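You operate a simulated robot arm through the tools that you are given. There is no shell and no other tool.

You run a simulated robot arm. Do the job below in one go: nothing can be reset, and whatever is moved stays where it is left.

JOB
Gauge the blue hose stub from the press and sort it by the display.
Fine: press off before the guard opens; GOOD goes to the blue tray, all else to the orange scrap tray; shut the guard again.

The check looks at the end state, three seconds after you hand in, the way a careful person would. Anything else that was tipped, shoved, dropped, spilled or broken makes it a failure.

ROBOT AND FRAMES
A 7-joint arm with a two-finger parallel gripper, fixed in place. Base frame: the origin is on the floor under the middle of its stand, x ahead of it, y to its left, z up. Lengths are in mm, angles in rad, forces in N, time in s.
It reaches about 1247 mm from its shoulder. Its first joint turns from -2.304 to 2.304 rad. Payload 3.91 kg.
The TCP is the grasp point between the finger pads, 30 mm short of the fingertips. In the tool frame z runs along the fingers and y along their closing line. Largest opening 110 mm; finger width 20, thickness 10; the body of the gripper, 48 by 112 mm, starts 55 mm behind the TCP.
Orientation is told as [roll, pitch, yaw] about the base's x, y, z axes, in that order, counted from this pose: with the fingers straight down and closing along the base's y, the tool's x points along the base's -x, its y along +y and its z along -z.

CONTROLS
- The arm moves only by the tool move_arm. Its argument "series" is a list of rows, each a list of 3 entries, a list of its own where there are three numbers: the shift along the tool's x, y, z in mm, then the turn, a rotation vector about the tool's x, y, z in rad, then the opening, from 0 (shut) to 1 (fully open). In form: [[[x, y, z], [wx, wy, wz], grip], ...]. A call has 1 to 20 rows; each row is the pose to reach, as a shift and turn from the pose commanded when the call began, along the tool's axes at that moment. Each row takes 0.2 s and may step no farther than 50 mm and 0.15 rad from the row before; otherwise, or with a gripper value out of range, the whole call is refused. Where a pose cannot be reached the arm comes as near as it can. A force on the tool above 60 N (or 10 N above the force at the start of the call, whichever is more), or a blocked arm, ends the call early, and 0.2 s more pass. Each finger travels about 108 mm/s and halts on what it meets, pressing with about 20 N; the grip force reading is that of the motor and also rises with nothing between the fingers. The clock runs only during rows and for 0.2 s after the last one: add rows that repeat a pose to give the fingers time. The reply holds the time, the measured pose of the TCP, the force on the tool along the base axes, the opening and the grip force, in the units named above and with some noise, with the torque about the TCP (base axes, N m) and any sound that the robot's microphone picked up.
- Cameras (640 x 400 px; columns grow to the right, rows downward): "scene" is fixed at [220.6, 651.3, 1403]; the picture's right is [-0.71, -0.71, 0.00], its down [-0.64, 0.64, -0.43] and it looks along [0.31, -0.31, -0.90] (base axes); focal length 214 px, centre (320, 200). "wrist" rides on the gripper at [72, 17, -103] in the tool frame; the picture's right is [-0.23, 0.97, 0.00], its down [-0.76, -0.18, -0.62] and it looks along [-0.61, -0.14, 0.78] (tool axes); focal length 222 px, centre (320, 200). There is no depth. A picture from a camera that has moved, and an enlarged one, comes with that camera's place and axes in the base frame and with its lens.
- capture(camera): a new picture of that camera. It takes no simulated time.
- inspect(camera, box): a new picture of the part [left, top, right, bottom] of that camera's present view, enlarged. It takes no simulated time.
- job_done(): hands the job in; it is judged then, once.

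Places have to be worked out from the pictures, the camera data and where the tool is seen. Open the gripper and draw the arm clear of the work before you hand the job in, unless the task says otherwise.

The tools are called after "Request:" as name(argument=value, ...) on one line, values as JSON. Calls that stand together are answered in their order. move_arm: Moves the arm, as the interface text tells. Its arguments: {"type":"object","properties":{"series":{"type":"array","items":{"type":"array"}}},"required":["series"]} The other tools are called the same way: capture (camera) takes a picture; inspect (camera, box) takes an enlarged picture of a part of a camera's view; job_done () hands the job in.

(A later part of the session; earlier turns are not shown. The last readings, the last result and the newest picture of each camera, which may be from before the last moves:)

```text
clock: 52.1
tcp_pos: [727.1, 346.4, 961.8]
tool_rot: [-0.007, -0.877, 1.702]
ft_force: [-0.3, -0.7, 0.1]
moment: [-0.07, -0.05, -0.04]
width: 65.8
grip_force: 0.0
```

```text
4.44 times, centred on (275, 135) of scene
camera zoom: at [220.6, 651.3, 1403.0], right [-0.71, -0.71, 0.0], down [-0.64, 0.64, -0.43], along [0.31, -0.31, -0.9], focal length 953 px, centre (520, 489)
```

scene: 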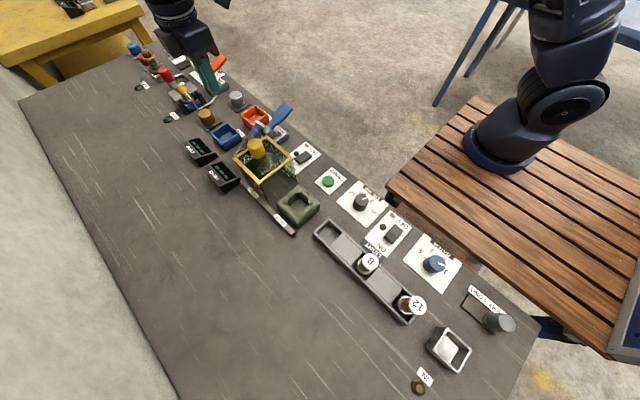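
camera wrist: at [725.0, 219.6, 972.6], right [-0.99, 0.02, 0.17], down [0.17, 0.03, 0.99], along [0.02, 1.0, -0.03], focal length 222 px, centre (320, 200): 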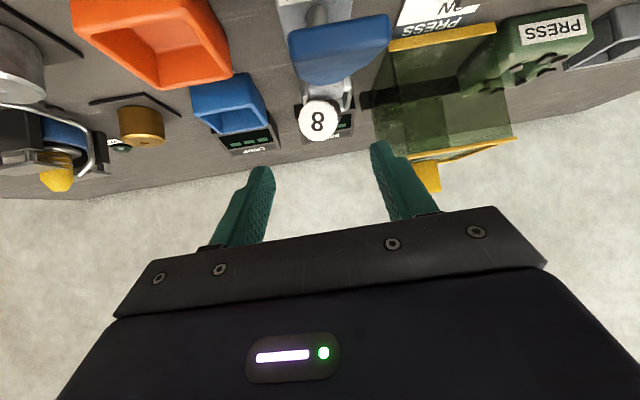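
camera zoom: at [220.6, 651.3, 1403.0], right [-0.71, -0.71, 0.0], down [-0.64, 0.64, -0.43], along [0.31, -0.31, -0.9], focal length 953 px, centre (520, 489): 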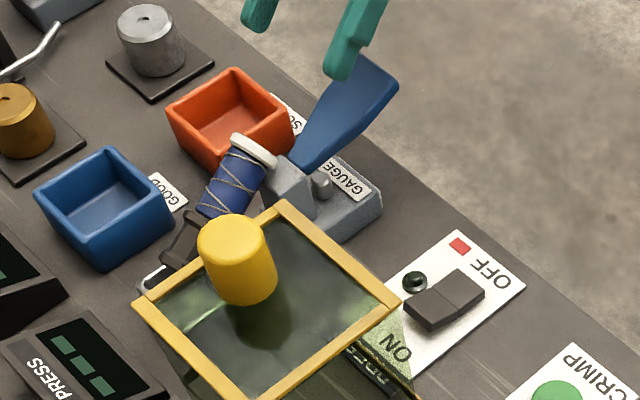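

The cap face shows at (718, 419, 894), matching my estimate. I advance 85 mm along the fingers and check before closing.

Request:
move_arm(series=[[[0.5, 0, 30], [0, 0, 0], 0.6], [[1, -0.5, 60], [0, 0, 0], 0.6], [[1.5, -1, 85], [0, 0, 0], 0.6]])

Request:
inspect(camera="wrist", box=[220, 80, 420, 240])

Request:
inspect(camera="scene", box=[230, 90, 320, 180])

```text
clock: 52.9
tcp_pos: [720.7, 410.0, 903.8]
tool_rot: [-0.007, -0.875, 1.7]
ft_force: [0.9, -0.1, 0.0]
moment: [0.0, 0.03, 0.0]
width: 66.0
grip_force: 0.0
```

```text
2.50 times, centred on (320, 160) of wrist
camera zoom: at [718.4, 283.0, 916.2], right [-0.99, 0.02, 0.17], down [0.17, 0.03, 0.98], along [0.02, 1.0, -0.04], focal length 555 px, centre (320, 300)
```

zoom: 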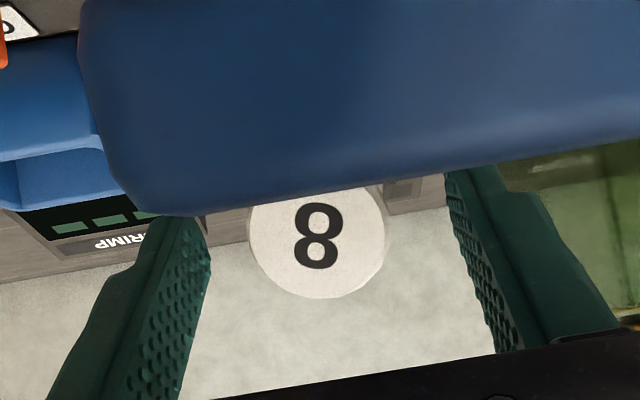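

```text
4.44 times, centred on (275, 135) of scene
camera zoom: at [220.6, 651.3, 1403.0], right [-0.71, -0.71, 0.0], down [-0.64, 0.64, -0.43], along [0.31, -0.31, -0.9], focal length 953 px, centre (520, 489)
```

zoom: 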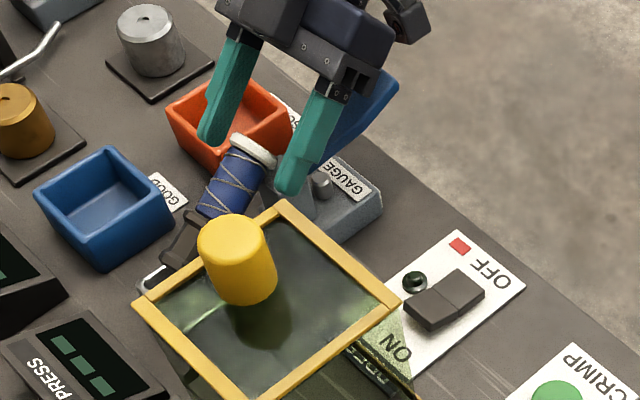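

The camera housing sits under the gripper here and would run into the lever paddle if I went further, so I back out. I'll use a gentler 25° tilt instead and grip the hose between cap and foot flange, so the cap itself stops any slipping.

Request:
move_arm(series=[[[0, 0, -35], [0, 0, 0], 0.6], [[0, 0, -70], [0, 0, 0], 0.6], [[0, 0, -100], [0, 0, 0], 0.6]])

Request:
move_arm(series=[[[-13, 0, 13], [0, 0.11, 0], 0.6], [[-26, 0, 26], [0, 0.22, 0], 0.6], [[-39, 0.5, 39], [0, 0.33, 0], 0.6], [[-52.5, 1.2, 51.6], [0, 0.439, 0], 0.6]])

Request:
capture(camera="wrist")

Request:
inspect(camera="wrist", box=[230, 60, 410, 220])

```text
clock: 53.7
tcp_pos: [729.9, 334.4, 968.2]
tool_rot: [-0.008, -0.874, 1.701]
ft_force: [-1.0, 0.7, -0.4]
moment: [-0.01, 0.0, -0.02]
width: 66.1
grip_force: 0.0
```

```text
clock: 54.7
tcp_pos: [721.3, 405.9, 975.8]
tool_rot: [-0.005, -0.432, 1.695]
ft_force: [1.0, -0.7, -0.9]
moment: [0.07, 0.04, 0.03]
width: 66.1
grip_force: 0.0
```

```text
taken
camera wrist: at [716.5, 294.6, 1039.3], right [-0.99, 0.09, 0.09], down [0.12, 0.45, 0.89], along [0.04, 0.89, -0.45], focal length 222 px, centre (320, 200)
```

wrist: 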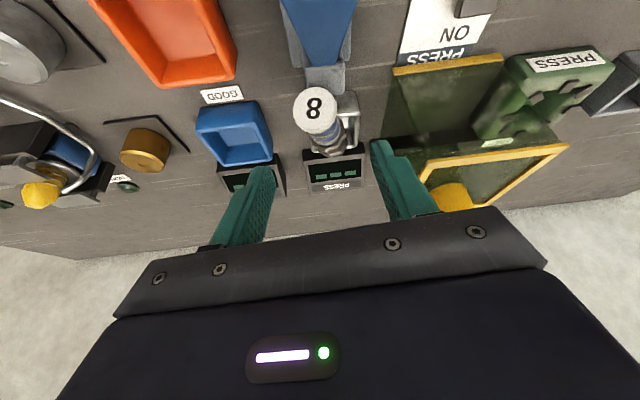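

```text
2.50 times, centred on (320, 140) of wrist
camera zoom: at [716.5, 294.6, 1039.3], right [-0.99, 0.09, 0.09], down [0.12, 0.45, 0.89], along [0.04, 0.89, -0.45], focal length 555 px, centre (320, 350)
```

zoom: 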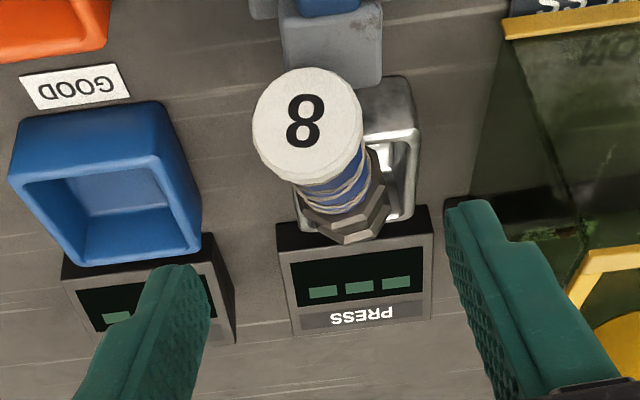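

The view confirms the stub's axis, with foot and cap where I estimated. I move down along the fingers to the hose mid-point at about (714.6, 448.4, 878.5).

Request:
move_arm(series=[[[0.5, 0.5, 35], [0, 0, 0], 0.6], [[1, 1, 65], [0, 0, 0], 0.6], [[1.5, 1.2, 88], [0, 0, 0], 0.6], [[1.7, 1.4, 106], [0, 0, 0], 0.6]])

Request:
capture(camera="wrist")

Request:
inspect(camera="wrist", box=[230, 60, 410, 240])

Request:
inspect(camera="scene", box=[230, 90, 320, 180])

```text
clock: 55.7
tcp_pos: [713.6, 448.5, 880.0]
tool_rot: [-0.005, -0.437, 1.696]
ft_force: [-0.2, -0.2, 0.1]
moment: [-0.01, -0.02, 0.01]
width: 66.0
grip_force: 0.1
```

```text
taken
camera wrist: at [709.1, 337.4, 943.0], right [-0.99, 0.09, 0.09], down [0.12, 0.45, 0.89], along [0.03, 0.89, -0.45], focal length 222 px, centre (320, 200)
```

wrist: 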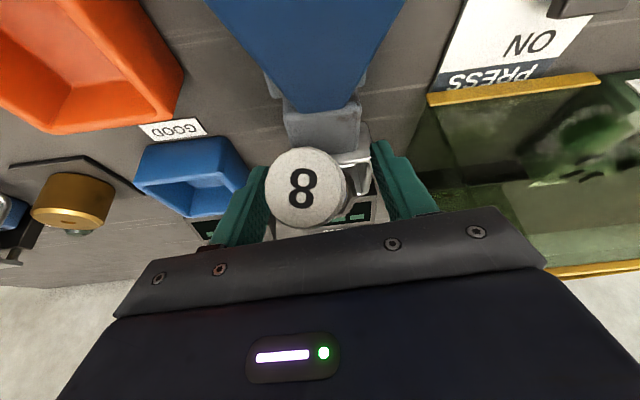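

```text
2.22 times, centred on (320, 150) of wrist
camera zoom: at [709.1, 337.4, 943.0], right [-0.99, 0.09, 0.09], down [0.12, 0.45, 0.89], along [0.03, 0.89, -0.45], focal length 494 px, centre (320, 311)
```

zoom: 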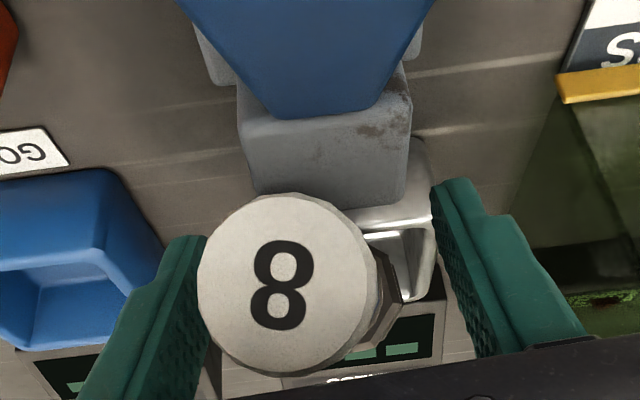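

```text
4.44 times, centred on (275, 135) of scene
camera zoom: at [220.6, 651.3, 1403.0], right [-0.71, -0.71, 0.0], down [-0.64, 0.64, -0.43], along [0.31, -0.31, -0.9], focal length 953 px, centre (520, 489)
```

zoom: 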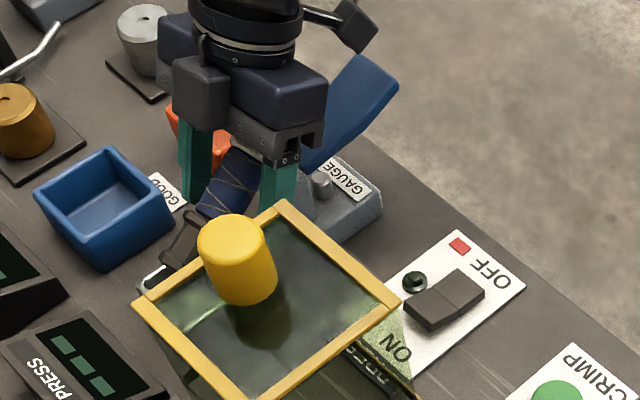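

The fingers straddle the hose just below the cap. I close on it.

Request:
move_arm(series=[[[0, -1, 0], [0, 0, 0], 0.45], [[0, -1, 0], [0, 0, 0], 0.32], [[0, -1, 0], [0, 0, 0], 0.2], [[0, -1, 0], [0, 0, 0], 0.05], [[0, -1, 0], [0, 0, 0], 0.05]])

Request:
inspect(camera="wrist", box=[230, 60, 410, 240])

Request:
inspect(camera="scene", box=[230, 90, 320, 180])

```text
clock: 56.9
tcp_pos: [714.4, 446.7, 879.0]
tool_rot: [-0.006, -0.436, 1.695]
ft_force: [0.4, 0.2, -0.9]
moment: [-0.11, 0.02, 0.09]
width: 32.6
grip_force: 20.0
```

```text
2.22 times, centred on (320, 150) of wrist
camera zoom: at [710.3, 337.7, 942.9], right [-0.99, 0.08, 0.09], down [0.12, 0.45, 0.89], along [0.03, 0.89, -0.45], focal length 494 px, centre (320, 311)
```

zoom: 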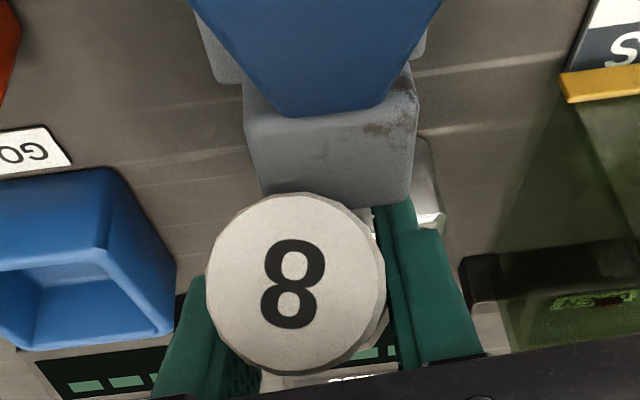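

```text
4.44 times, centred on (275, 135) of scene
camera zoom: at [220.6, 651.3, 1403.0], right [-0.71, -0.71, 0.0], down [-0.64, 0.64, -0.43], along [0.31, -0.31, -0.9], focal length 953 px, centre (520, 489)
```

zoom: 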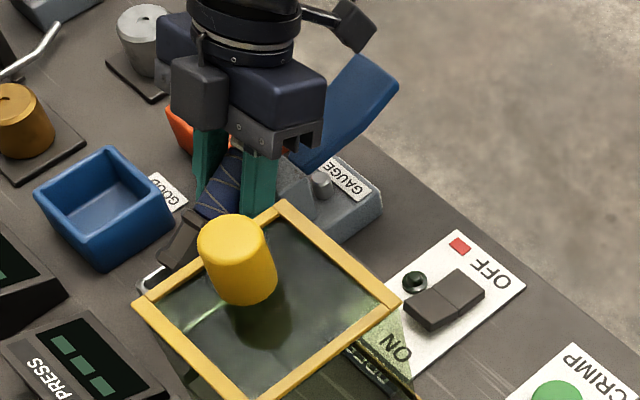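

The hose is held at 32.6 mm with the cap above the pads. I lift 15 mm off the post and begin turning the stub upright, pivoting about its foot, then check after the first part.

Request:
move_arm(series=[[[-3.4, 0, -7.3], [0, 0, 0], 0.05], [[-6.3, 0, -13.6], [0, 0, 0], 0.05], [[-9.5, 0.3, -15.8], [0, 0.05, 0], 0.05], [[-12.8, 0.7, -18.1], [0, 0.1016, 0], 0.05], [[-16, 1, -20], [0, 0.152, 0], 0.05], [[-19.1, 1.4, -21.7], [0, 0.203, 0], 0.05], [[-22.4, 1.8, -23.2], [0, 0.254, 0], 0.05], [[-25.8, 2.2, -24.7], [0, 0.305, 0], 0.05]])

Request:
capture(camera="wrist")

Request:
inspect(camera="scene", box=[220, 80, 320, 180])

```text
clock: 58.7
tcp_pos: [711.7, 460.2, 911.7]
tool_rot: [-0.006, -0.13, 1.694]
ft_force: [0.5, 0.3, -3.7]
moment: [-0.08, 0.04, -0.01]
width: 32.1
grip_force: 20.1
```

```text
taken
camera wrist: at [704.1, 374.2, 1005.8], right [-0.99, 0.1, 0.02], down [0.09, 0.69, 0.72], along [0.06, 0.72, -0.7], focal length 222 px, centre (320, 200)
```

wrist: 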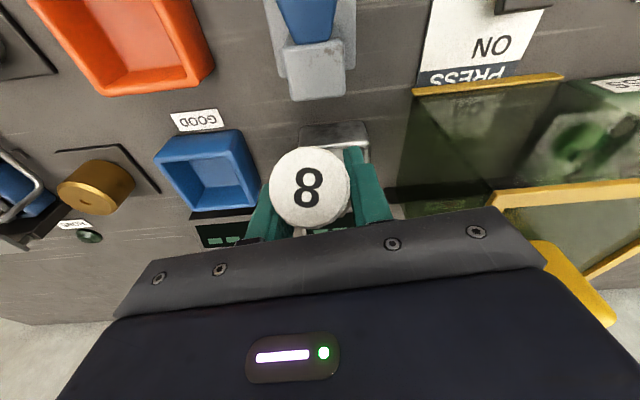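

```text
4.00 times, centred on (270, 130) of scene
camera zoom: at [220.6, 651.3, 1403.0], right [-0.71, -0.71, 0.0], down [-0.64, 0.64, -0.43], along [0.31, -0.31, -0.9], focal length 858 px, centre (520, 480)
```

zoom: 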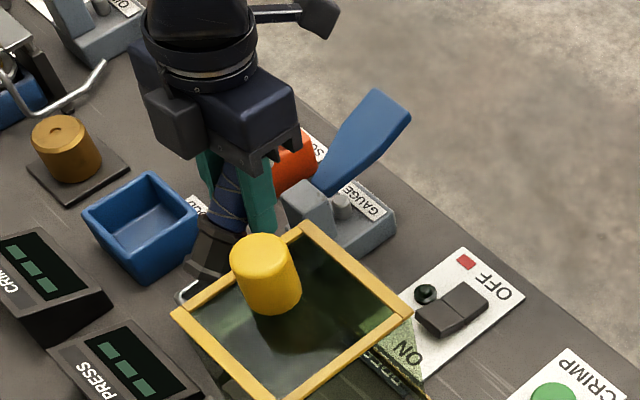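

The stub follows rigidly. I continue rotating it upright while moving toward the cup axis.

Request:
move_arm(series=[[[-3, 0.3, -2.1], [0, 0.051, 0], 0.05], [[-6.1, 0.6, -4.2], [0, 0.102, 0], 0.05], [[-9.3, 1, -6], [0, 0.152, 0], 0.05], [[-12.5, 1.3, -7.9], [0, 0.203, 0], 0.05], [[-15.8, 1.7, -9.4], [0, 0.254, 0], 0.05], [[-19.2, 2, -10.9], [0, 0.305, 0], 0.05], [[-22.7, 2.4, -12], [0, 0.356, 0], 0.05], [[-26.2, 2.7, -13.2], [0, 0.406, 0], 0.05], [[-29.8, 3.1, -14], [0, 0.457, 0], 0.05], [[-33.4, 3.6, -14.8], [0, 0.508, 0], 0.05], [[-37, 3.9, -15.2], [0, 0.559, 0], 0.05], [[-40.7, 4.2, -15.7], [0, 0.61, 0], 0.05]])

Request:
capture(camera="wrist")

Request:
inspect(camera="scene", box=[200, 70, 320, 180])

```text
clock: 61.3
tcp_pos: [702.6, 498.7, 932.6]
tool_rot: [-0.007, 0.482, 1.69]
ft_force: [0.8, -0.5, -3.1]
moment: [-0.03, 0.02, 0.0]
width: 31.6
grip_force: 19.6
```

```text
taken
camera wrist: at [685.7, 480.4, 1059.0], right [-0.99, 0.08, -0.11], down [0.06, 0.98, 0.2], along [0.12, 0.19, -0.97], focal length 222 px, centre (320, 200)
```

wrist: 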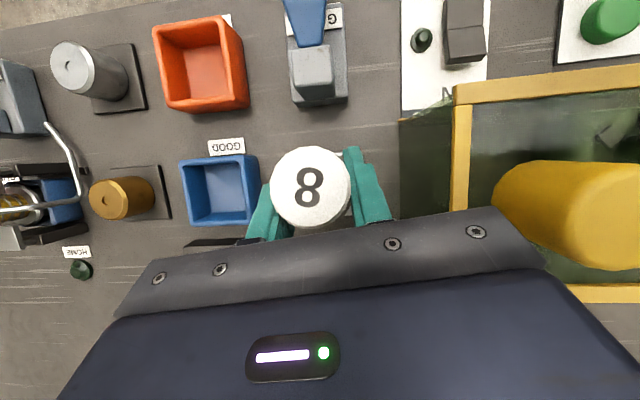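

```text
3.64 times, centred on (260, 125) of scene
camera zoom: at [220.6, 651.3, 1403.0], right [-0.71, -0.71, 0.0], down [-0.64, 0.64, -0.43], along [0.31, -0.31, -0.9], focal length 780 px, centre (538, 473)
```

zoom: 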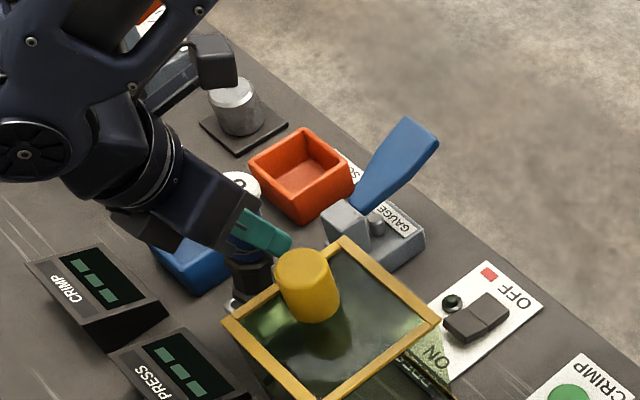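

It is nearly upright at this wrist angle. I finish the last 0.2 rad and centre it over the cup.

Request:
move_arm(series=[[[-2.6, 0.6, -1.9], [0, 0.051, 0], 0.05], [[-5.2, 1.2, -3.8], [0, 0.102, 0], 0.05], [[-7.8, 1.9, -5.7], [0, 0.152, 0], 0.05], [[-10.4, 2.5, -7.6], [0, 0.203, 0], 0.05], [[-10.4, 2.5, -7.6], [0, 0.203, 0], 0.05]])

Request:
capture(camera="wrist")

Request:
inspect(camera="scene", box=[220, 100, 300, 180])

Request:
inspect(camera="wrist", box=[230, 90, 410, 240])

```text
clock: 62.5
tcp_pos: [697.9, 511.2, 935.7]
tool_rot: [-0.005, 0.683, 1.69]
ft_force: [0.6, 0.5, -2.9]
moment: [0.01, 0.01, -0.02]
width: 30.9
grip_force: 19.6
```

```text
taken
camera wrist: at [678.4, 518.5, 1061.7], right [-0.99, 0.06, -0.15], down [0.06, 1.0, 0.0], along [0.15, 0.0, -0.99], focal length 222 px, centre (320, 200)
```

wrist: 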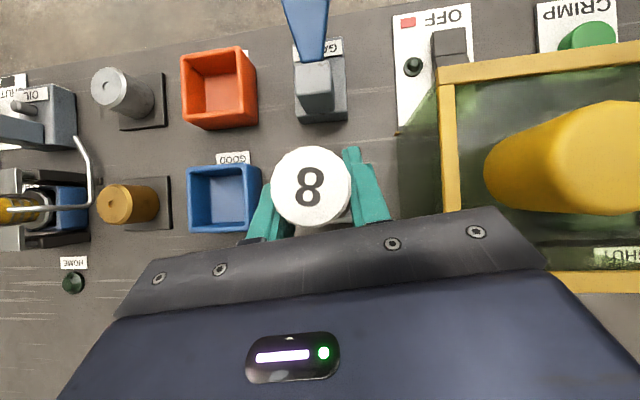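

```text
5.00 times, centred on (260, 140) of scene
camera zoom: at [220.6, 651.3, 1403.0], right [-0.71, -0.71, 0.0], down [-0.64, 0.64, -0.43], along [0.31, -0.31, -0.9], focal length 1072 px, centre (620, 500)
```

zoom: 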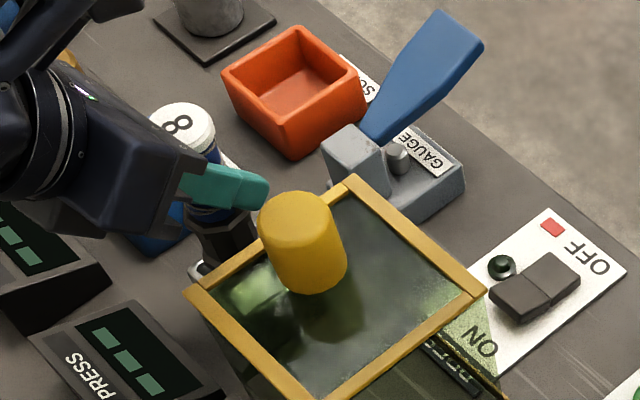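

```text
2.67 times, centred on (320, 165) of wrist
camera zoom: at [678.4, 518.5, 1061.7], right [-0.99, 0.06, -0.15], down [0.06, 1.0, 0.0], along [0.15, 0.0, -0.99], focal length 592 px, centre (320, 293)
```

zoom: 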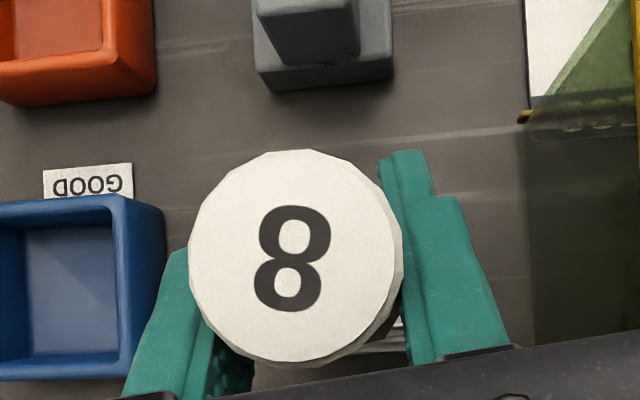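

The camera now looks straight down: the cap is centred near (696, 512). I check in a tighter view that the stub is vertical and how the foot sits over the cup.

Request:
inspect(camera="scene", box=[225, 115, 270, 165])

Request:
inspect(camera="wrist", box=[265, 130, 375, 220])

```text
8.00 times, centred on (248, 140) of scene
camera zoom: at [220.6, 651.3, 1403.0], right [-0.71, -0.71, 0.0], down [-0.64, 0.64, -0.43], along [0.31, -0.31, -0.9], focal length 1716 px, centre (900, 680)
```

zoom: 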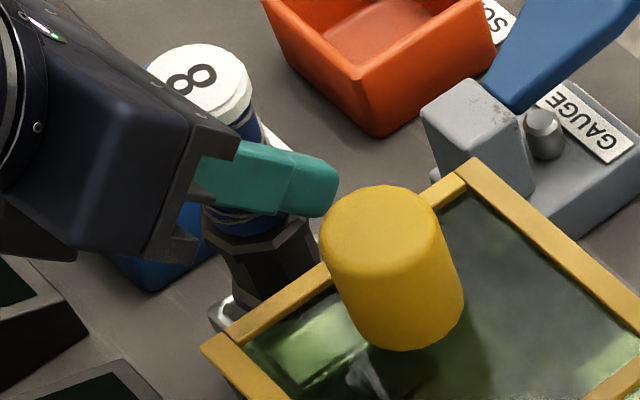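

```text
4.44 times, centred on (320, 175) of wrist
camera zoom: at [678.4, 518.5, 1061.7], right [-0.99, 0.06, -0.15], down [0.06, 1.0, 0.0], along [0.15, 0.0, -0.99], focal length 987 px, centre (320, 311)
```

zoom: 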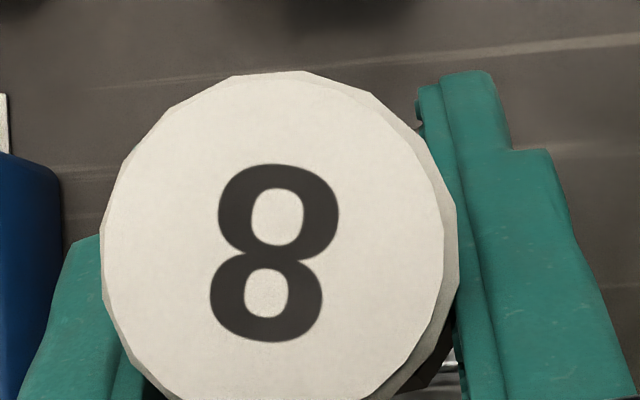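

I look closer at the foot's edge below the cap to judge any remaining lean.

Request:
inspect(camera="wrist", box=[330, 175, 375, 220])

Request:
inspect(camera="scene", box=[232, 135, 262, 165])

```text
8.89 times, centred on (352, 198) of wrist
camera zoom: at [678.4, 518.5, 1061.7], right [-0.99, 0.06, -0.15], down [0.06, 1.0, 0.0], along [0.15, 0.0, -0.99], focal length 1974 px, centre (31, 222)
```

zoom: 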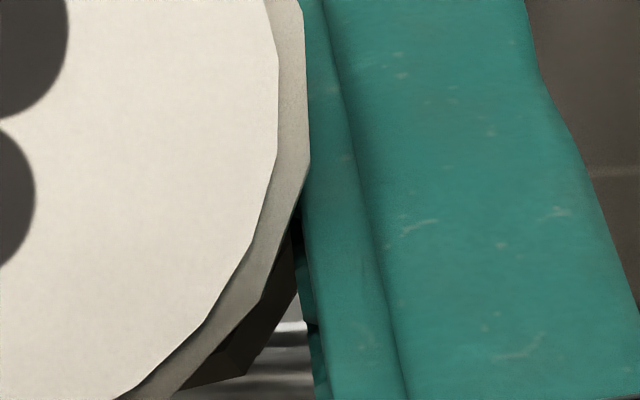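

```text
13.33 times, centred on (247, 150) of scene
camera zoom: at [220.6, 651.3, 1403.0], right [-0.71, -0.71, 0.0], down [-0.64, 0.64, -0.43], along [0.31, -0.31, -0.9], focal length 2860 px, centre (1293, 867)
```

zoom: 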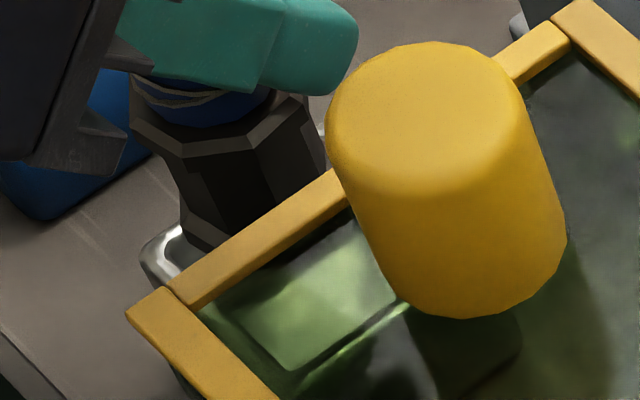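

The stub is within about 3° of vertical with its foot over the cup. I shift −1/−2 mm in x/y and lower it 45 mm in small steps, watching the force.

Request:
move_arm(series=[[[1.45, 1.2, 1.2], [0, 0, 0], 0.05], [[-4.9, 1.2, 8.9], [0, 0, 0], 0.05], [[-11.2, 1.2, 16.7], [0, 0, 0], 0.05], [[-17.5, 1.2, 24.4], [0, 0, 0], 0.05], [[-22.5, 1.2, 30.6], [0, 0, 0], 0.05], [[-27, 1.2, 36.1], [0, 0, 0], 0.05]])

Request:
inspect(camera="scene", box=[225, 115, 270, 165])

Request:
inspect(camera="wrist", box=[230, 90, 410, 240])

```text
clock: 63.9
tcp_pos: [697.0, 509.6, 890.0]
tool_rot: [-0.006, 0.682, 1.691]
ft_force: [-0.1, -0.2, -4.0]
moment: [-0.04, 0.0, -0.01]
width: 30.2
grip_force: 20.2
```

```text
8.00 times, centred on (248, 140) of scene
camera zoom: at [220.6, 651.3, 1403.0], right [-0.71, -0.71, 0.0], down [-0.64, 0.64, -0.43], along [0.31, -0.31, -0.9], focal length 1716 px, centre (900, 680)
```

zoom: 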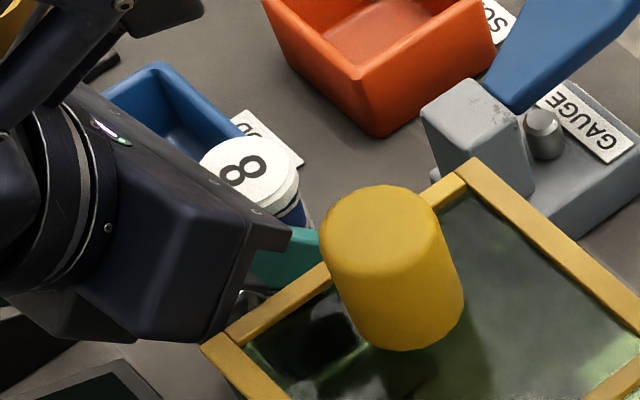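

```text
2.67 times, centred on (320, 165) of wrist
camera zoom: at [678.0, 516.5, 1016.4], right [-0.99, 0.06, -0.15], down [0.06, 1.0, 0.0], along [0.15, 0.0, -0.99], focal length 592 px, centre (320, 293)
```

zoom: 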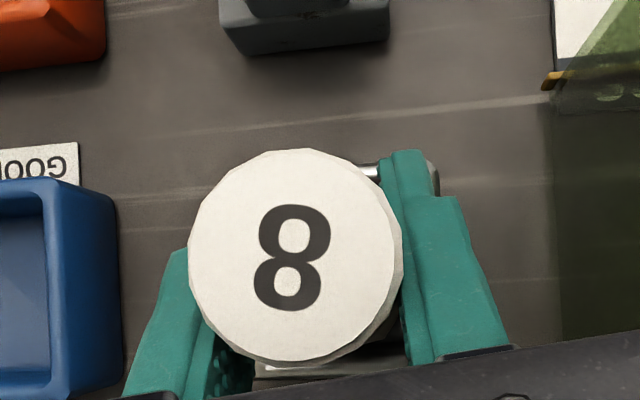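

The foot has entered the cup without touching. I continue in 3 mm steps until it rests on the cup floor.

Request:
move_arm(series=[[[-1.9, 0, 2.3], [0, 0, 0], 0.05], [[-3.8, 0, 4.7], [0, 0, 0], 0.05], [[-5.7, 0, 7], [0, 0, 0], 0.05], [[-7, 0, 8.5], [0, 0, 0], 0.05]])

```text
clock: 64.9
tcp_pos: [697.1, 509.5, 880.4]
tool_rot: [-0.006, 0.682, 1.689]
ft_force: [-3.5, -2.7, 9.4]
moment: [-0.39, 0.21, 0.0]
width: 30.6
grip_force: 20.2
```

The foot is on the floor (force up 9 N at z 880). I open the fingers and check that the stub stands.

Request:
move_arm(series=[[[-1, 0, 0], [0, 0, 0], 0.3], [[-1, 0, 0], [0, 0, 0], 0.45], [[-1, 0, 0], [0, 0, 0], 0.55], [[-1, 0, 0], [0, 0, 0], 0.55]])

Request:
inspect(camera="wrist", box=[230, 90, 410, 240])

Request:
inspect(camera="scene", box=[225, 115, 270, 165])

```text
clock: 65.9
tcp_pos: [696.9, 510.2, 877.8]
tool_rot: [-0.005, 0.684, 1.692]
ft_force: [1.5, -0.6, 0.5]
moment: [-0.01, 0.01, -0.02]
width: 60.4
grip_force: 0.1
```

```text
2.67 times, centred on (320, 165) of wrist
camera zoom: at [678.2, 517.1, 1004.8], right [-0.99, 0.06, -0.15], down [0.06, 1.0, 0.0], along [0.15, 0.0, -0.99], focal length 592 px, centre (320, 293)
```

zoom: 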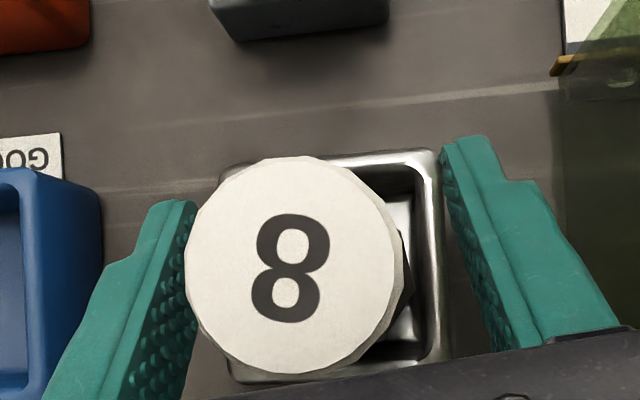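

```text
8.00 times, centred on (248, 140) of scene
camera zoom: at [220.6, 651.3, 1403.0], right [-0.71, -0.71, 0.0], down [-0.64, 0.64, -0.43], along [0.31, -0.31, -0.9], focal length 1716 px, centre (900, 680)
```

zoom: 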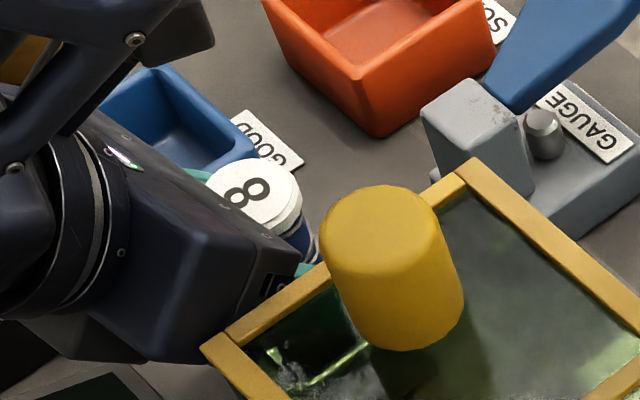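

The stub stands upright in the cup. I retreat along the fingers' axis, away from it.

Request:
move_arm(series=[[[0, 0, -25], [0, 0, 0], 0.55], [[0, 0, -55], [0, 0, 0], 0.55], [[0, 0, -90], [0, 0, 0], 0.55], [[0, 0, -125], [0, 0, 0], 0.55]])

Request:
capture(camera="wrist")

Request:
inspect(camera="scene", box=[180, 80, 320, 190])

```text
clock: 66.9
tcp_pos: [687.6, 588.9, 976.0]
tool_rot: [-0.005, 0.683, 1.69]
ft_force: [0.7, -1.7, -0.2]
moment: [0.02, 0.02, -0.03]
width: 60.5
grip_force: 0.2
```

```text
taken
camera wrist: at [668.8, 594.7, 1102.6], right [-0.99, 0.06, -0.15], down [0.06, 1.0, 0.0], along [0.15, 0.0, -0.99], focal length 222 px, centre (320, 200)
```

wrist: 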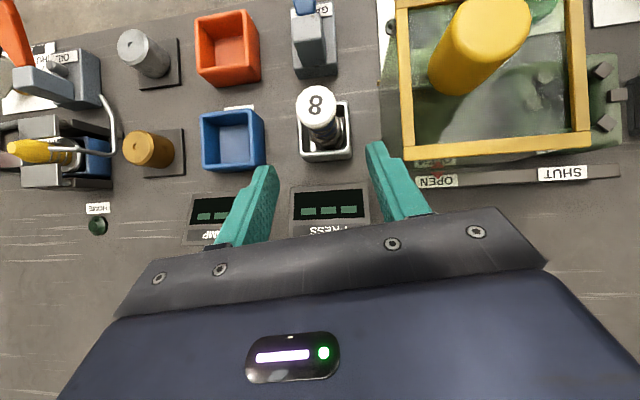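

```text
3.64 times, centred on (250, 135) of scene
camera zoom: at [220.6, 651.3, 1403.0], right [-0.71, -0.71, 0.0], down [-0.64, 0.64, -0.43], along [0.31, -0.31, -0.9], focal length 780 px, centre (574, 436)
```

zoom: 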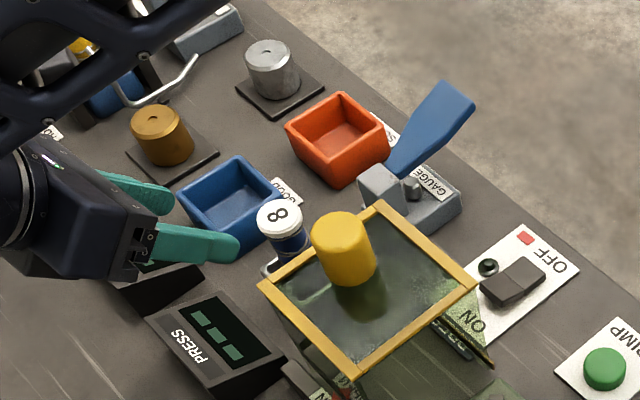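

The stub stands in the cup. I bring the tool back to vertical while rising, then go to above the GAUGE lever with closed fingers.

Request:
move_arm(series=[[[21, -0.6, -6], [0, -0.137, 0], 0.3], [[42, -1.2, -13], [0, -0.273, 0], 0.1], [[62, -1.7, -19], [0, -0.41, 0], 0], [[83, -2.2, -25], [0, -0.546, 0], 0], [[104, -2.8, -31.4], [0, -0.683, 0], 0]])

Request:
move_arm(series=[[[42, 3, 10], [0, 0, 0], 0], [[84, 6, 20], [0, 0, 0], 0], [[126, 9.7, 35], [0, 0, 0], 0], [[165, 12.7, 60], [0, 0, 0], 0], [[195, 15, 90], [0, 0, 0], 0], [[210.6, 16.2, 115], [0, 0, 0], 0], [[210.6, 16.2, 121], [0, 0, 0], 0]])

Request:
capture(camera="wrist")

Request:
inspect(camera="scene", box=[180, 60, 320, 180])

```text
clock: 68.1
tcp_pos: [697.0, 529.1, 1063.6]
tool_rot: [-0.005, -0.002, 1.696]
ft_force: [0.3, 1.2, -0.5]
moment: [-0.05, 0.01, 0.01]
width: 0.0
grip_force: 19.6
```

```text
clock: 69.7
tcp_pos: [707.7, 316.7, 944.1]
tool_rot: [-0.003, 0.0, 1.696]
ft_force: [0.6, -0.3, -0.8]
moment: [-0.01, -0.01, 0.01]
width: 0.0
grip_force: 20.2
```

```text
taken
camera wrist: at [698.0, 243.1, 1048.6], right [-0.99, 0.11, 0.0], down [0.08, 0.78, 0.62], along [0.07, 0.62, -0.78], focal length 222 px, centre (320, 200)
```

wrist: 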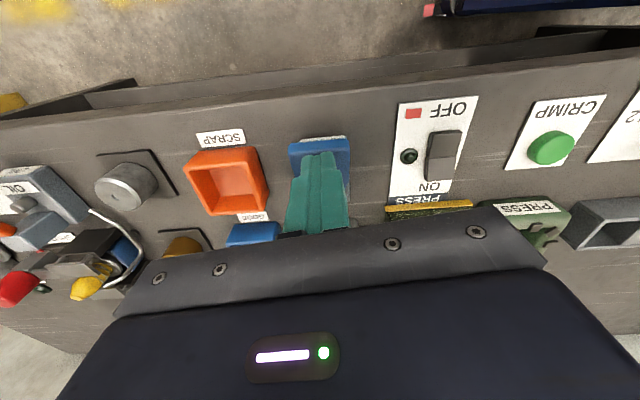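

```text
3.33 times, centred on (250, 120) of scene
camera zoom: at [220.6, 651.3, 1403.0], right [-0.71, -0.71, 0.0], down [-0.64, 0.64, -0.43], along [0.31, -0.31, -0.9], focal length 715 px, centre (553, 467)
```

zoom: 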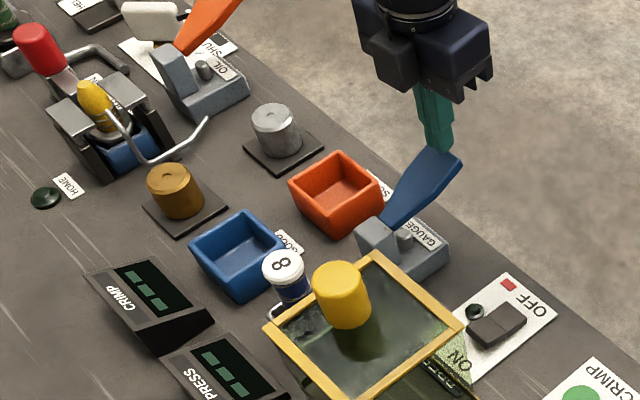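

The stub stands in the cup and the fingertips are over the lever. I press the lever down to just short of its stop and hold, then read the display.

Request:
move_arm(series=[[[0, 0, 10], [0, 0, 0], 0], [[0, 0, 19], [0, 0, 0], 0], [[0, 0, 28], [0, 0, 0], 0], [[0, 0, 37], [0, 0, 0], 0], [[0, 0, 45], [0, 0, 0], 0], [[0, 0, 52], [0, 0, 0], 0], [[0, 0, 58], [0, 0, 0], 0], [[0, 0, 61], [0, 0, 0], 0], [[0, 0, 61], [0, 0, 0], 0], [[0, 0, 61], [0, 0, 0], 0]])

Request:
inspect(camera="scene", box=[180, 60, 320, 180])

```text
clock: 71.9
tcp_pos: [707.6, 317.5, 885.6]
tool_rot: [-0.007, -0.002, 1.694]
ft_force: [1.9, -3.4, 39.6]
moment: [0.29, -0.03, 0.03]
width: 0.1
grip_force: 20.0
```

```text
3.33 times, centred on (250, 120) of scene
camera zoom: at [220.6, 651.3, 1403.0], right [-0.71, -0.71, 0.0], down [-0.64, 0.64, -0.43], along [0.31, -0.31, -0.9], focal length 715 px, centre (553, 467)
```

zoom: 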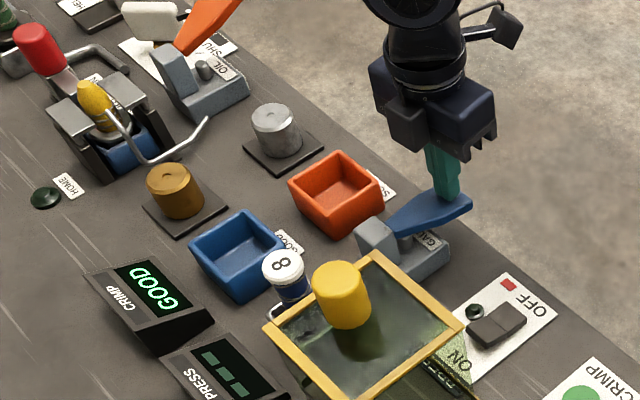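

The CRIMP display now reads GOOD, which confirms the cup is the gauge nest. I let the lever rise gently and verify the reading.

Request:
move_arm(series=[[[0, 0, -8], [0, 0, 0], 0], [[0, 0, -18], [0, 0, 0], 0], [[0, 0, -30], [0, 0, 0], 0], [[0, 0, -45], [0, 0, 0], 0], [[0, 0, -65], [0, 0, 0], 0], [[0, 0, -100], [0, 0, 0], 0], [[0, 0, -145], [0, 0, 0], 0.3], [[0, 0, -180], [0, 0, 0], 0.6]])

Request:
inspect(camera="scene", box=[185, 120, 265, 190])

Request:
capture(camera="scene")

```text
clock: 73.7
tcp_pos: [707.7, 316.6, 1062.5]
tool_rot: [-0.003, 0.0, 1.693]
ft_force: [-0.4, -0.2, 0.1]
moment: [0.0, 0.0, 0.02]
width: 66.1
grip_force: 0.1
```

```text
5.71 times, centred on (225, 155) of scene
camera zoom: at [220.6, 651.3, 1403.0], right [-0.71, -0.71, 0.0], down [-0.64, 0.64, -0.43], along [0.31, -0.31, -0.9], focal length 1226 px, centre (863, 457)
```

zoom: 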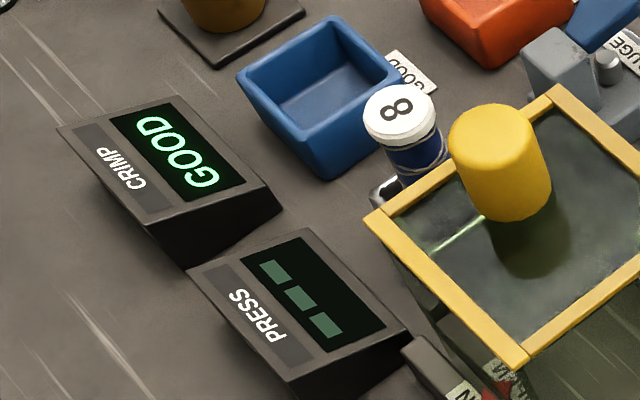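

```text
taken
```

scene: 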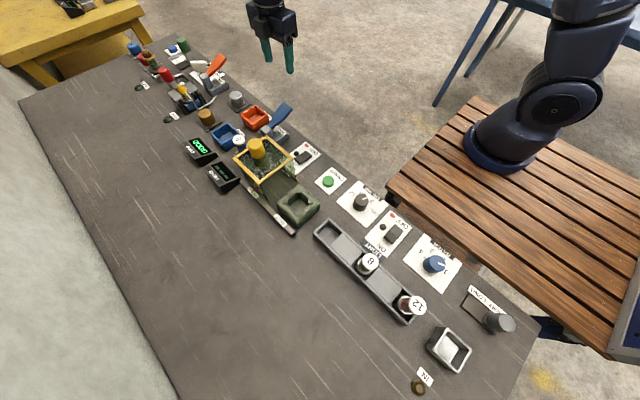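

The reading is clearly GOOD, so the stub goes in the blue tray. I return by the proven route, tilting the fingers to grip the hose under the cap again.

Request:
move_arm(series=[[[-42, -3, 0], [0, 0, 0], 0.6], [[-85, -6, 0], [0, 0, 0], 0.6], [[-127, -9, 0], [0, 0, 0], 0.6], [[-170, -12, -1], [0, 0, 0], 0.6], [[-212.2, -15.3, -1.5], [0, 0, 0], 0.6]])

Request:
move_arm(series=[[[-12, 0.5, 17.6], [0, 0.137, 0], 0.6], [[-24, 1, 35], [0, 0.273, 0], 0.6], [[-36, 1.6, 53], [0, 0.41, 0], 0.6], [[-49, 2.1, 70], [0, 0.546, 0], 0.6], [[-60.8, 2.6, 88], [0, 0.683, 0], 0.6]])

Request:
capture(camera="wrist")

Request:
inspect(camera="wrist", box=[180, 60, 400, 200])

```text
clock: 74.9
tcp_pos: [695.8, 528.9, 1064.9]
tool_rot: [-0.005, 0.001, 1.693]
ft_force: [-0.1, -0.8, 1.1]
moment: [0.04, -0.02, 0.0]
width: 66.0
grip_force: 0.2
```

```text
clock: 76.1
tcp_pos: [687.0, 589.6, 978.8]
tool_rot: [-0.006, 0.684, 1.687]
ft_force: [0.1, 0.0, 0.2]
moment: [0.08, 0.01, -0.01]
width: 65.9
grip_force: 0.1
```

```text
taken
camera wrist: at [666.9, 596.0, 1105.2], right [-0.99, 0.06, -0.15], down [0.06, 1.0, 0.0], along [0.15, -0.01, -0.99], focal length 222 px, centre (320, 200)
```

wrist: 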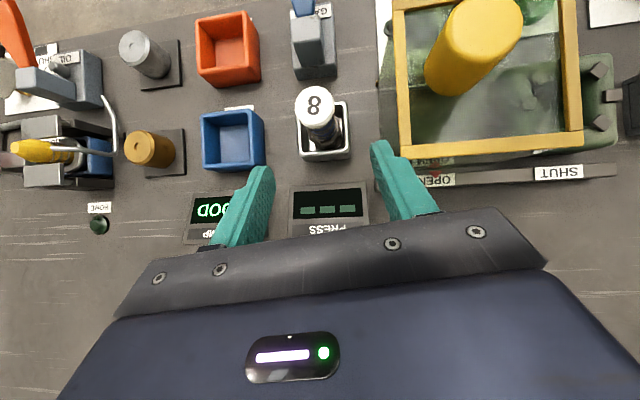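

```text
2.86 times, centred on (290, 130) of wrist
camera zoom: at [666.9, 596.0, 1105.2], right [-0.99, 0.06, -0.15], down [0.06, 1.0, 0.0], along [0.15, -0.01, -0.99], focal length 635 px, centre (406, 400)
```

zoom: 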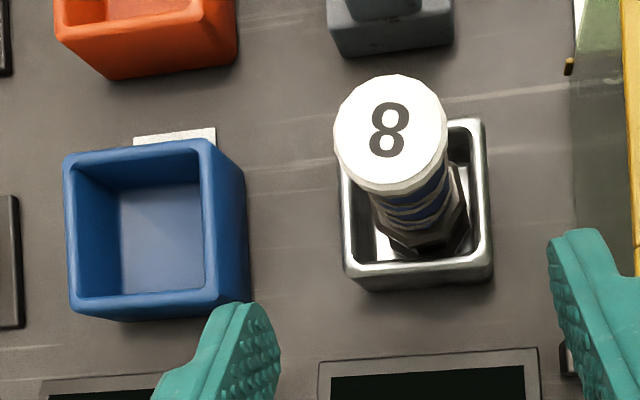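

The stub's cap is at about (696, 513, 913) and the blue tray centre is at about (825, 510). I advance along the fingers toward the hose, checking before the last bit.

Request:
move_arm(series=[[[0, 0, 35], [0, 0, 0], 0.6], [[0, -0.3, 70], [0, 0, 0], 0.6], [[-0.2, -0.5, 100], [0, 0, 0], 0.6], [[-0.4, -0.7, 116], [0, 0, 0], 0.6], [[-0.4, -0.7, 126], [0, 0, 0], 0.6]])

Request:
inspect(camera="wrist", box=[230, 90, 410, 240])

Request:
inspect(camera="scene", box=[225, 115, 270, 165])

```text
clock: 77.3
tcp_pos: [697.3, 511.4, 879.9]
tool_rot: [-0.005, 0.682, 1.69]
ft_force: [-0.5, -0.6, 0.1]
moment: [0.03, -0.02, -0.02]
width: 65.9
grip_force: 0.0
```

```text
2.67 times, centred on (320, 165) of wrist
camera zoom: at [677.7, 517.5, 1005.5], right [-0.99, 0.06, -0.15], down [0.06, 1.0, 0.0], along [0.15, 0.0, -0.99], focal length 592 px, centre (320, 293)
```

zoom: 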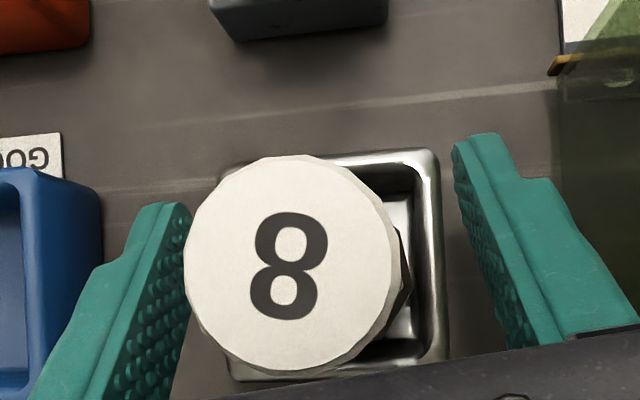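

```text
8.00 times, centred on (248, 140) of scene
camera zoom: at [220.6, 651.3, 1403.0], right [-0.71, -0.71, 0.0], down [-0.64, 0.64, -0.43], along [0.31, -0.31, -0.9], focal length 1716 px, centre (900, 680)
```

zoom: 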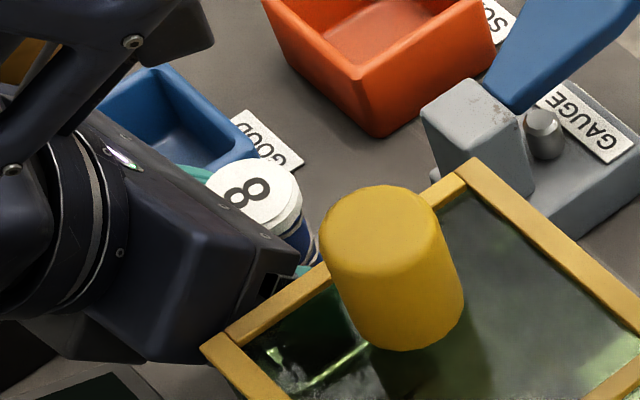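

Same relation as when I released it. I close on the hose.

Request:
move_arm(series=[[[0, -0.5, 0], [0, 0, 0], 0.45], [[0, -0.5, 0], [0, 0, 0], 0.32], [[0, -0.5, 0], [0, 0, 0], 0.2], [[0, -0.5, 0], [0, 0, 0], 0.05], [[0, -0.5, 0], [0, 0, 0], 0.05]])

Request:
inspect(camera="wrist", box=[230, 90, 410, 240])

```text
clock: 78.5
tcp_pos: [697.4, 511.0, 878.9]
tool_rot: [-0.005, 0.683, 1.69]
ft_force: [-1.4, -2.2, 0.2]
moment: [-0.1, 0.04, -0.02]
width: 32.8
grip_force: 20.1
```

```text
2.67 times, centred on (320, 165) of wrist
camera zoom: at [678.0, 517.9, 1005.4], right [-0.99, 0.06, -0.15], down [0.06, 1.0, 0.0], along [0.15, 0.0, -0.99], focal length 592 px, centre (320, 293)
```

zoom: 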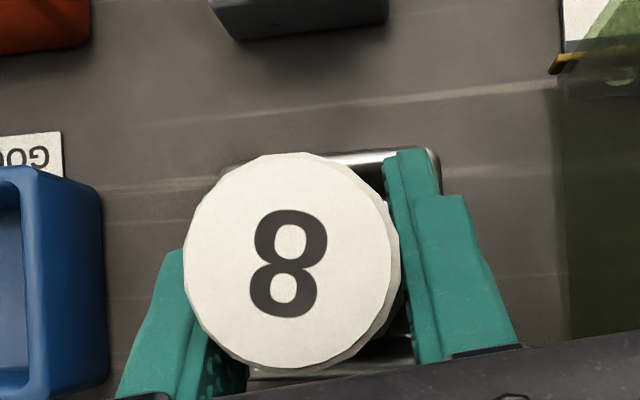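

The hose is held at 32.8 mm. I lift slowly out of the cup.

Request:
move_arm(series=[[[5.1, 0, -6.2], [0, 0, 0], 0.05], [[12.6, 0, -15.5], [0, 0, 0], 0.05], [[22.1, 0, -27.1], [0, 0, 0], 0.05], [[33, 0, -40.7], [0, 0, 0], 0.05], [[44.2, 0, -54.3], [0, 0, 0], 0.05]])

Request:
inspect(camera="wrist", box=[170, 60, 410, 240])

Request:
inspect(camera="scene", box=[200, 90, 290, 180])

```text
clock: 79.7
tcp_pos: [697.3, 511.4, 947.8]
tool_rot: [-0.006, 0.682, 1.692]
ft_force: [0.1, -0.2, -2.9]
moment: [0.0, -0.01, 0.0]
width: 32.4
grip_force: 20.0
```

```text
2.22 times, centred on (290, 150) of wrist
camera zoom: at [677.6, 518.3, 1075.2], right [-0.99, 0.06, -0.15], down [0.06, 1.0, 0.0], along [0.15, 0.0, -0.99], focal length 494 px, centre (387, 311)
```

zoom: 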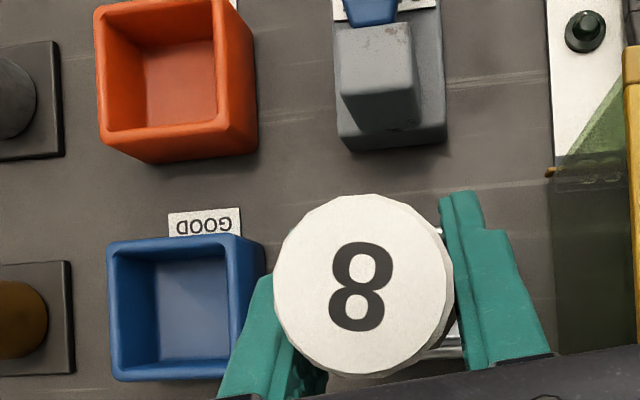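

```text
4.44 times, centred on (245, 135) of scene
camera zoom: at [220.6, 651.3, 1403.0], right [-0.71, -0.71, 0.0], down [-0.64, 0.64, -0.43], along [0.31, -0.31, -0.9], focal length 953 px, centre (653, 489)
```

zoom: 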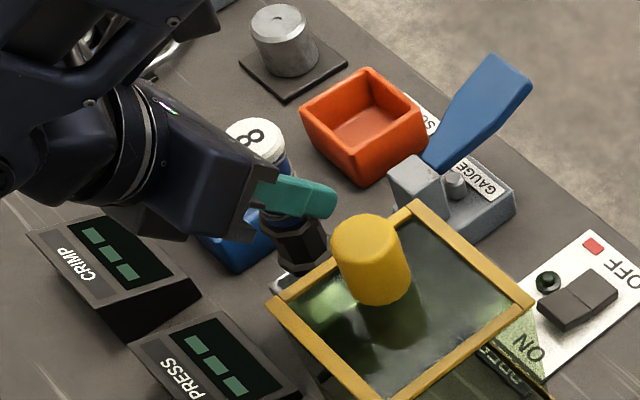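

The display has cleared again now the stub is out (it read GOOD). I carry the stub +129 mm in x to above the blue tray centre at about (826, 510).

Request:
move_arm(series=[[[2, -19, 1.6], [0, 0, 0], 0.05], [[4.6, -44.7, 3.7], [0, 0, 0], 0.05], [[7.3, -70, 5.9], [0, 0, 0], 0.05], [[9.9, -95.7, 8], [0, 0, 0], 0.05], [[11.9, -115, 9.6], [0, 0, 0], 0.05], [[13.2, -127.6, 10.7], [0, 0, 0], 0.05], [[13.2, -127.6, 10.7], [0, 0, 0], 0.05]])

Request:
inspect(camera="wrist", box=[210, 90, 430, 240])

Request:
inspect(camera="scene", box=[190, 80, 280, 170])

```text
clock: 81.3
tcp_pos: [825.4, 509.9, 948.7]
tool_rot: [-0.005, 0.682, 1.692]
ft_force: [0.3, -0.2, -2.8]
moment: [0.02, -0.01, -0.02]
width: 32.1
grip_force: 19.6
```

```text
2.67 times, centred on (320, 165) of wrist
camera zoom: at [806.2, 516.9, 1075.9], right [-0.99, 0.06, -0.15], down [0.06, 1.0, 0.0], along [0.15, 0.0, -0.99], focal length 592 px, centre (320, 293)
```

zoom: 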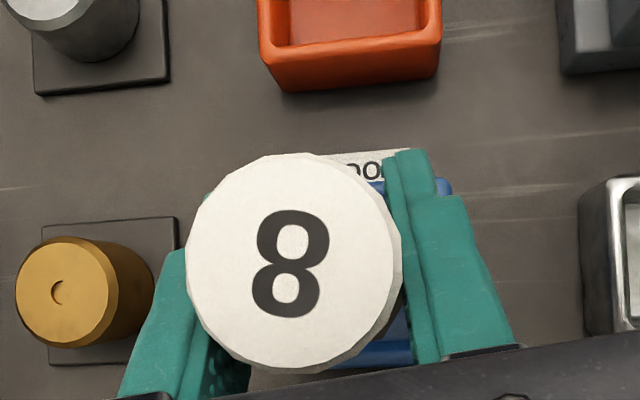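

```text
4.44 times, centred on (235, 125) of scene
camera zoom: at [220.6, 651.3, 1403.0], right [-0.71, -0.71, 0.0], down [-0.64, 0.64, -0.43], along [0.31, -0.31, -0.9], focal length 953 px, centre (698, 533)
```

zoom: 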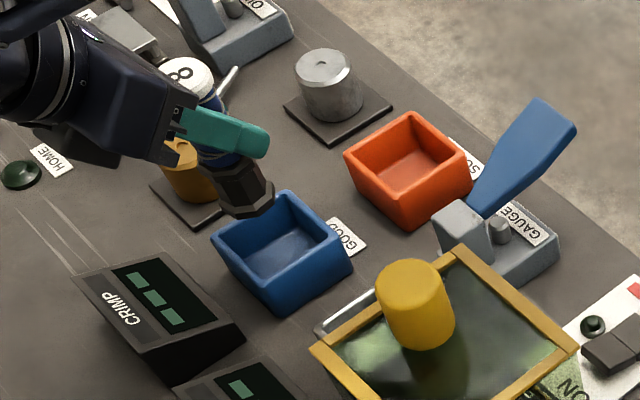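

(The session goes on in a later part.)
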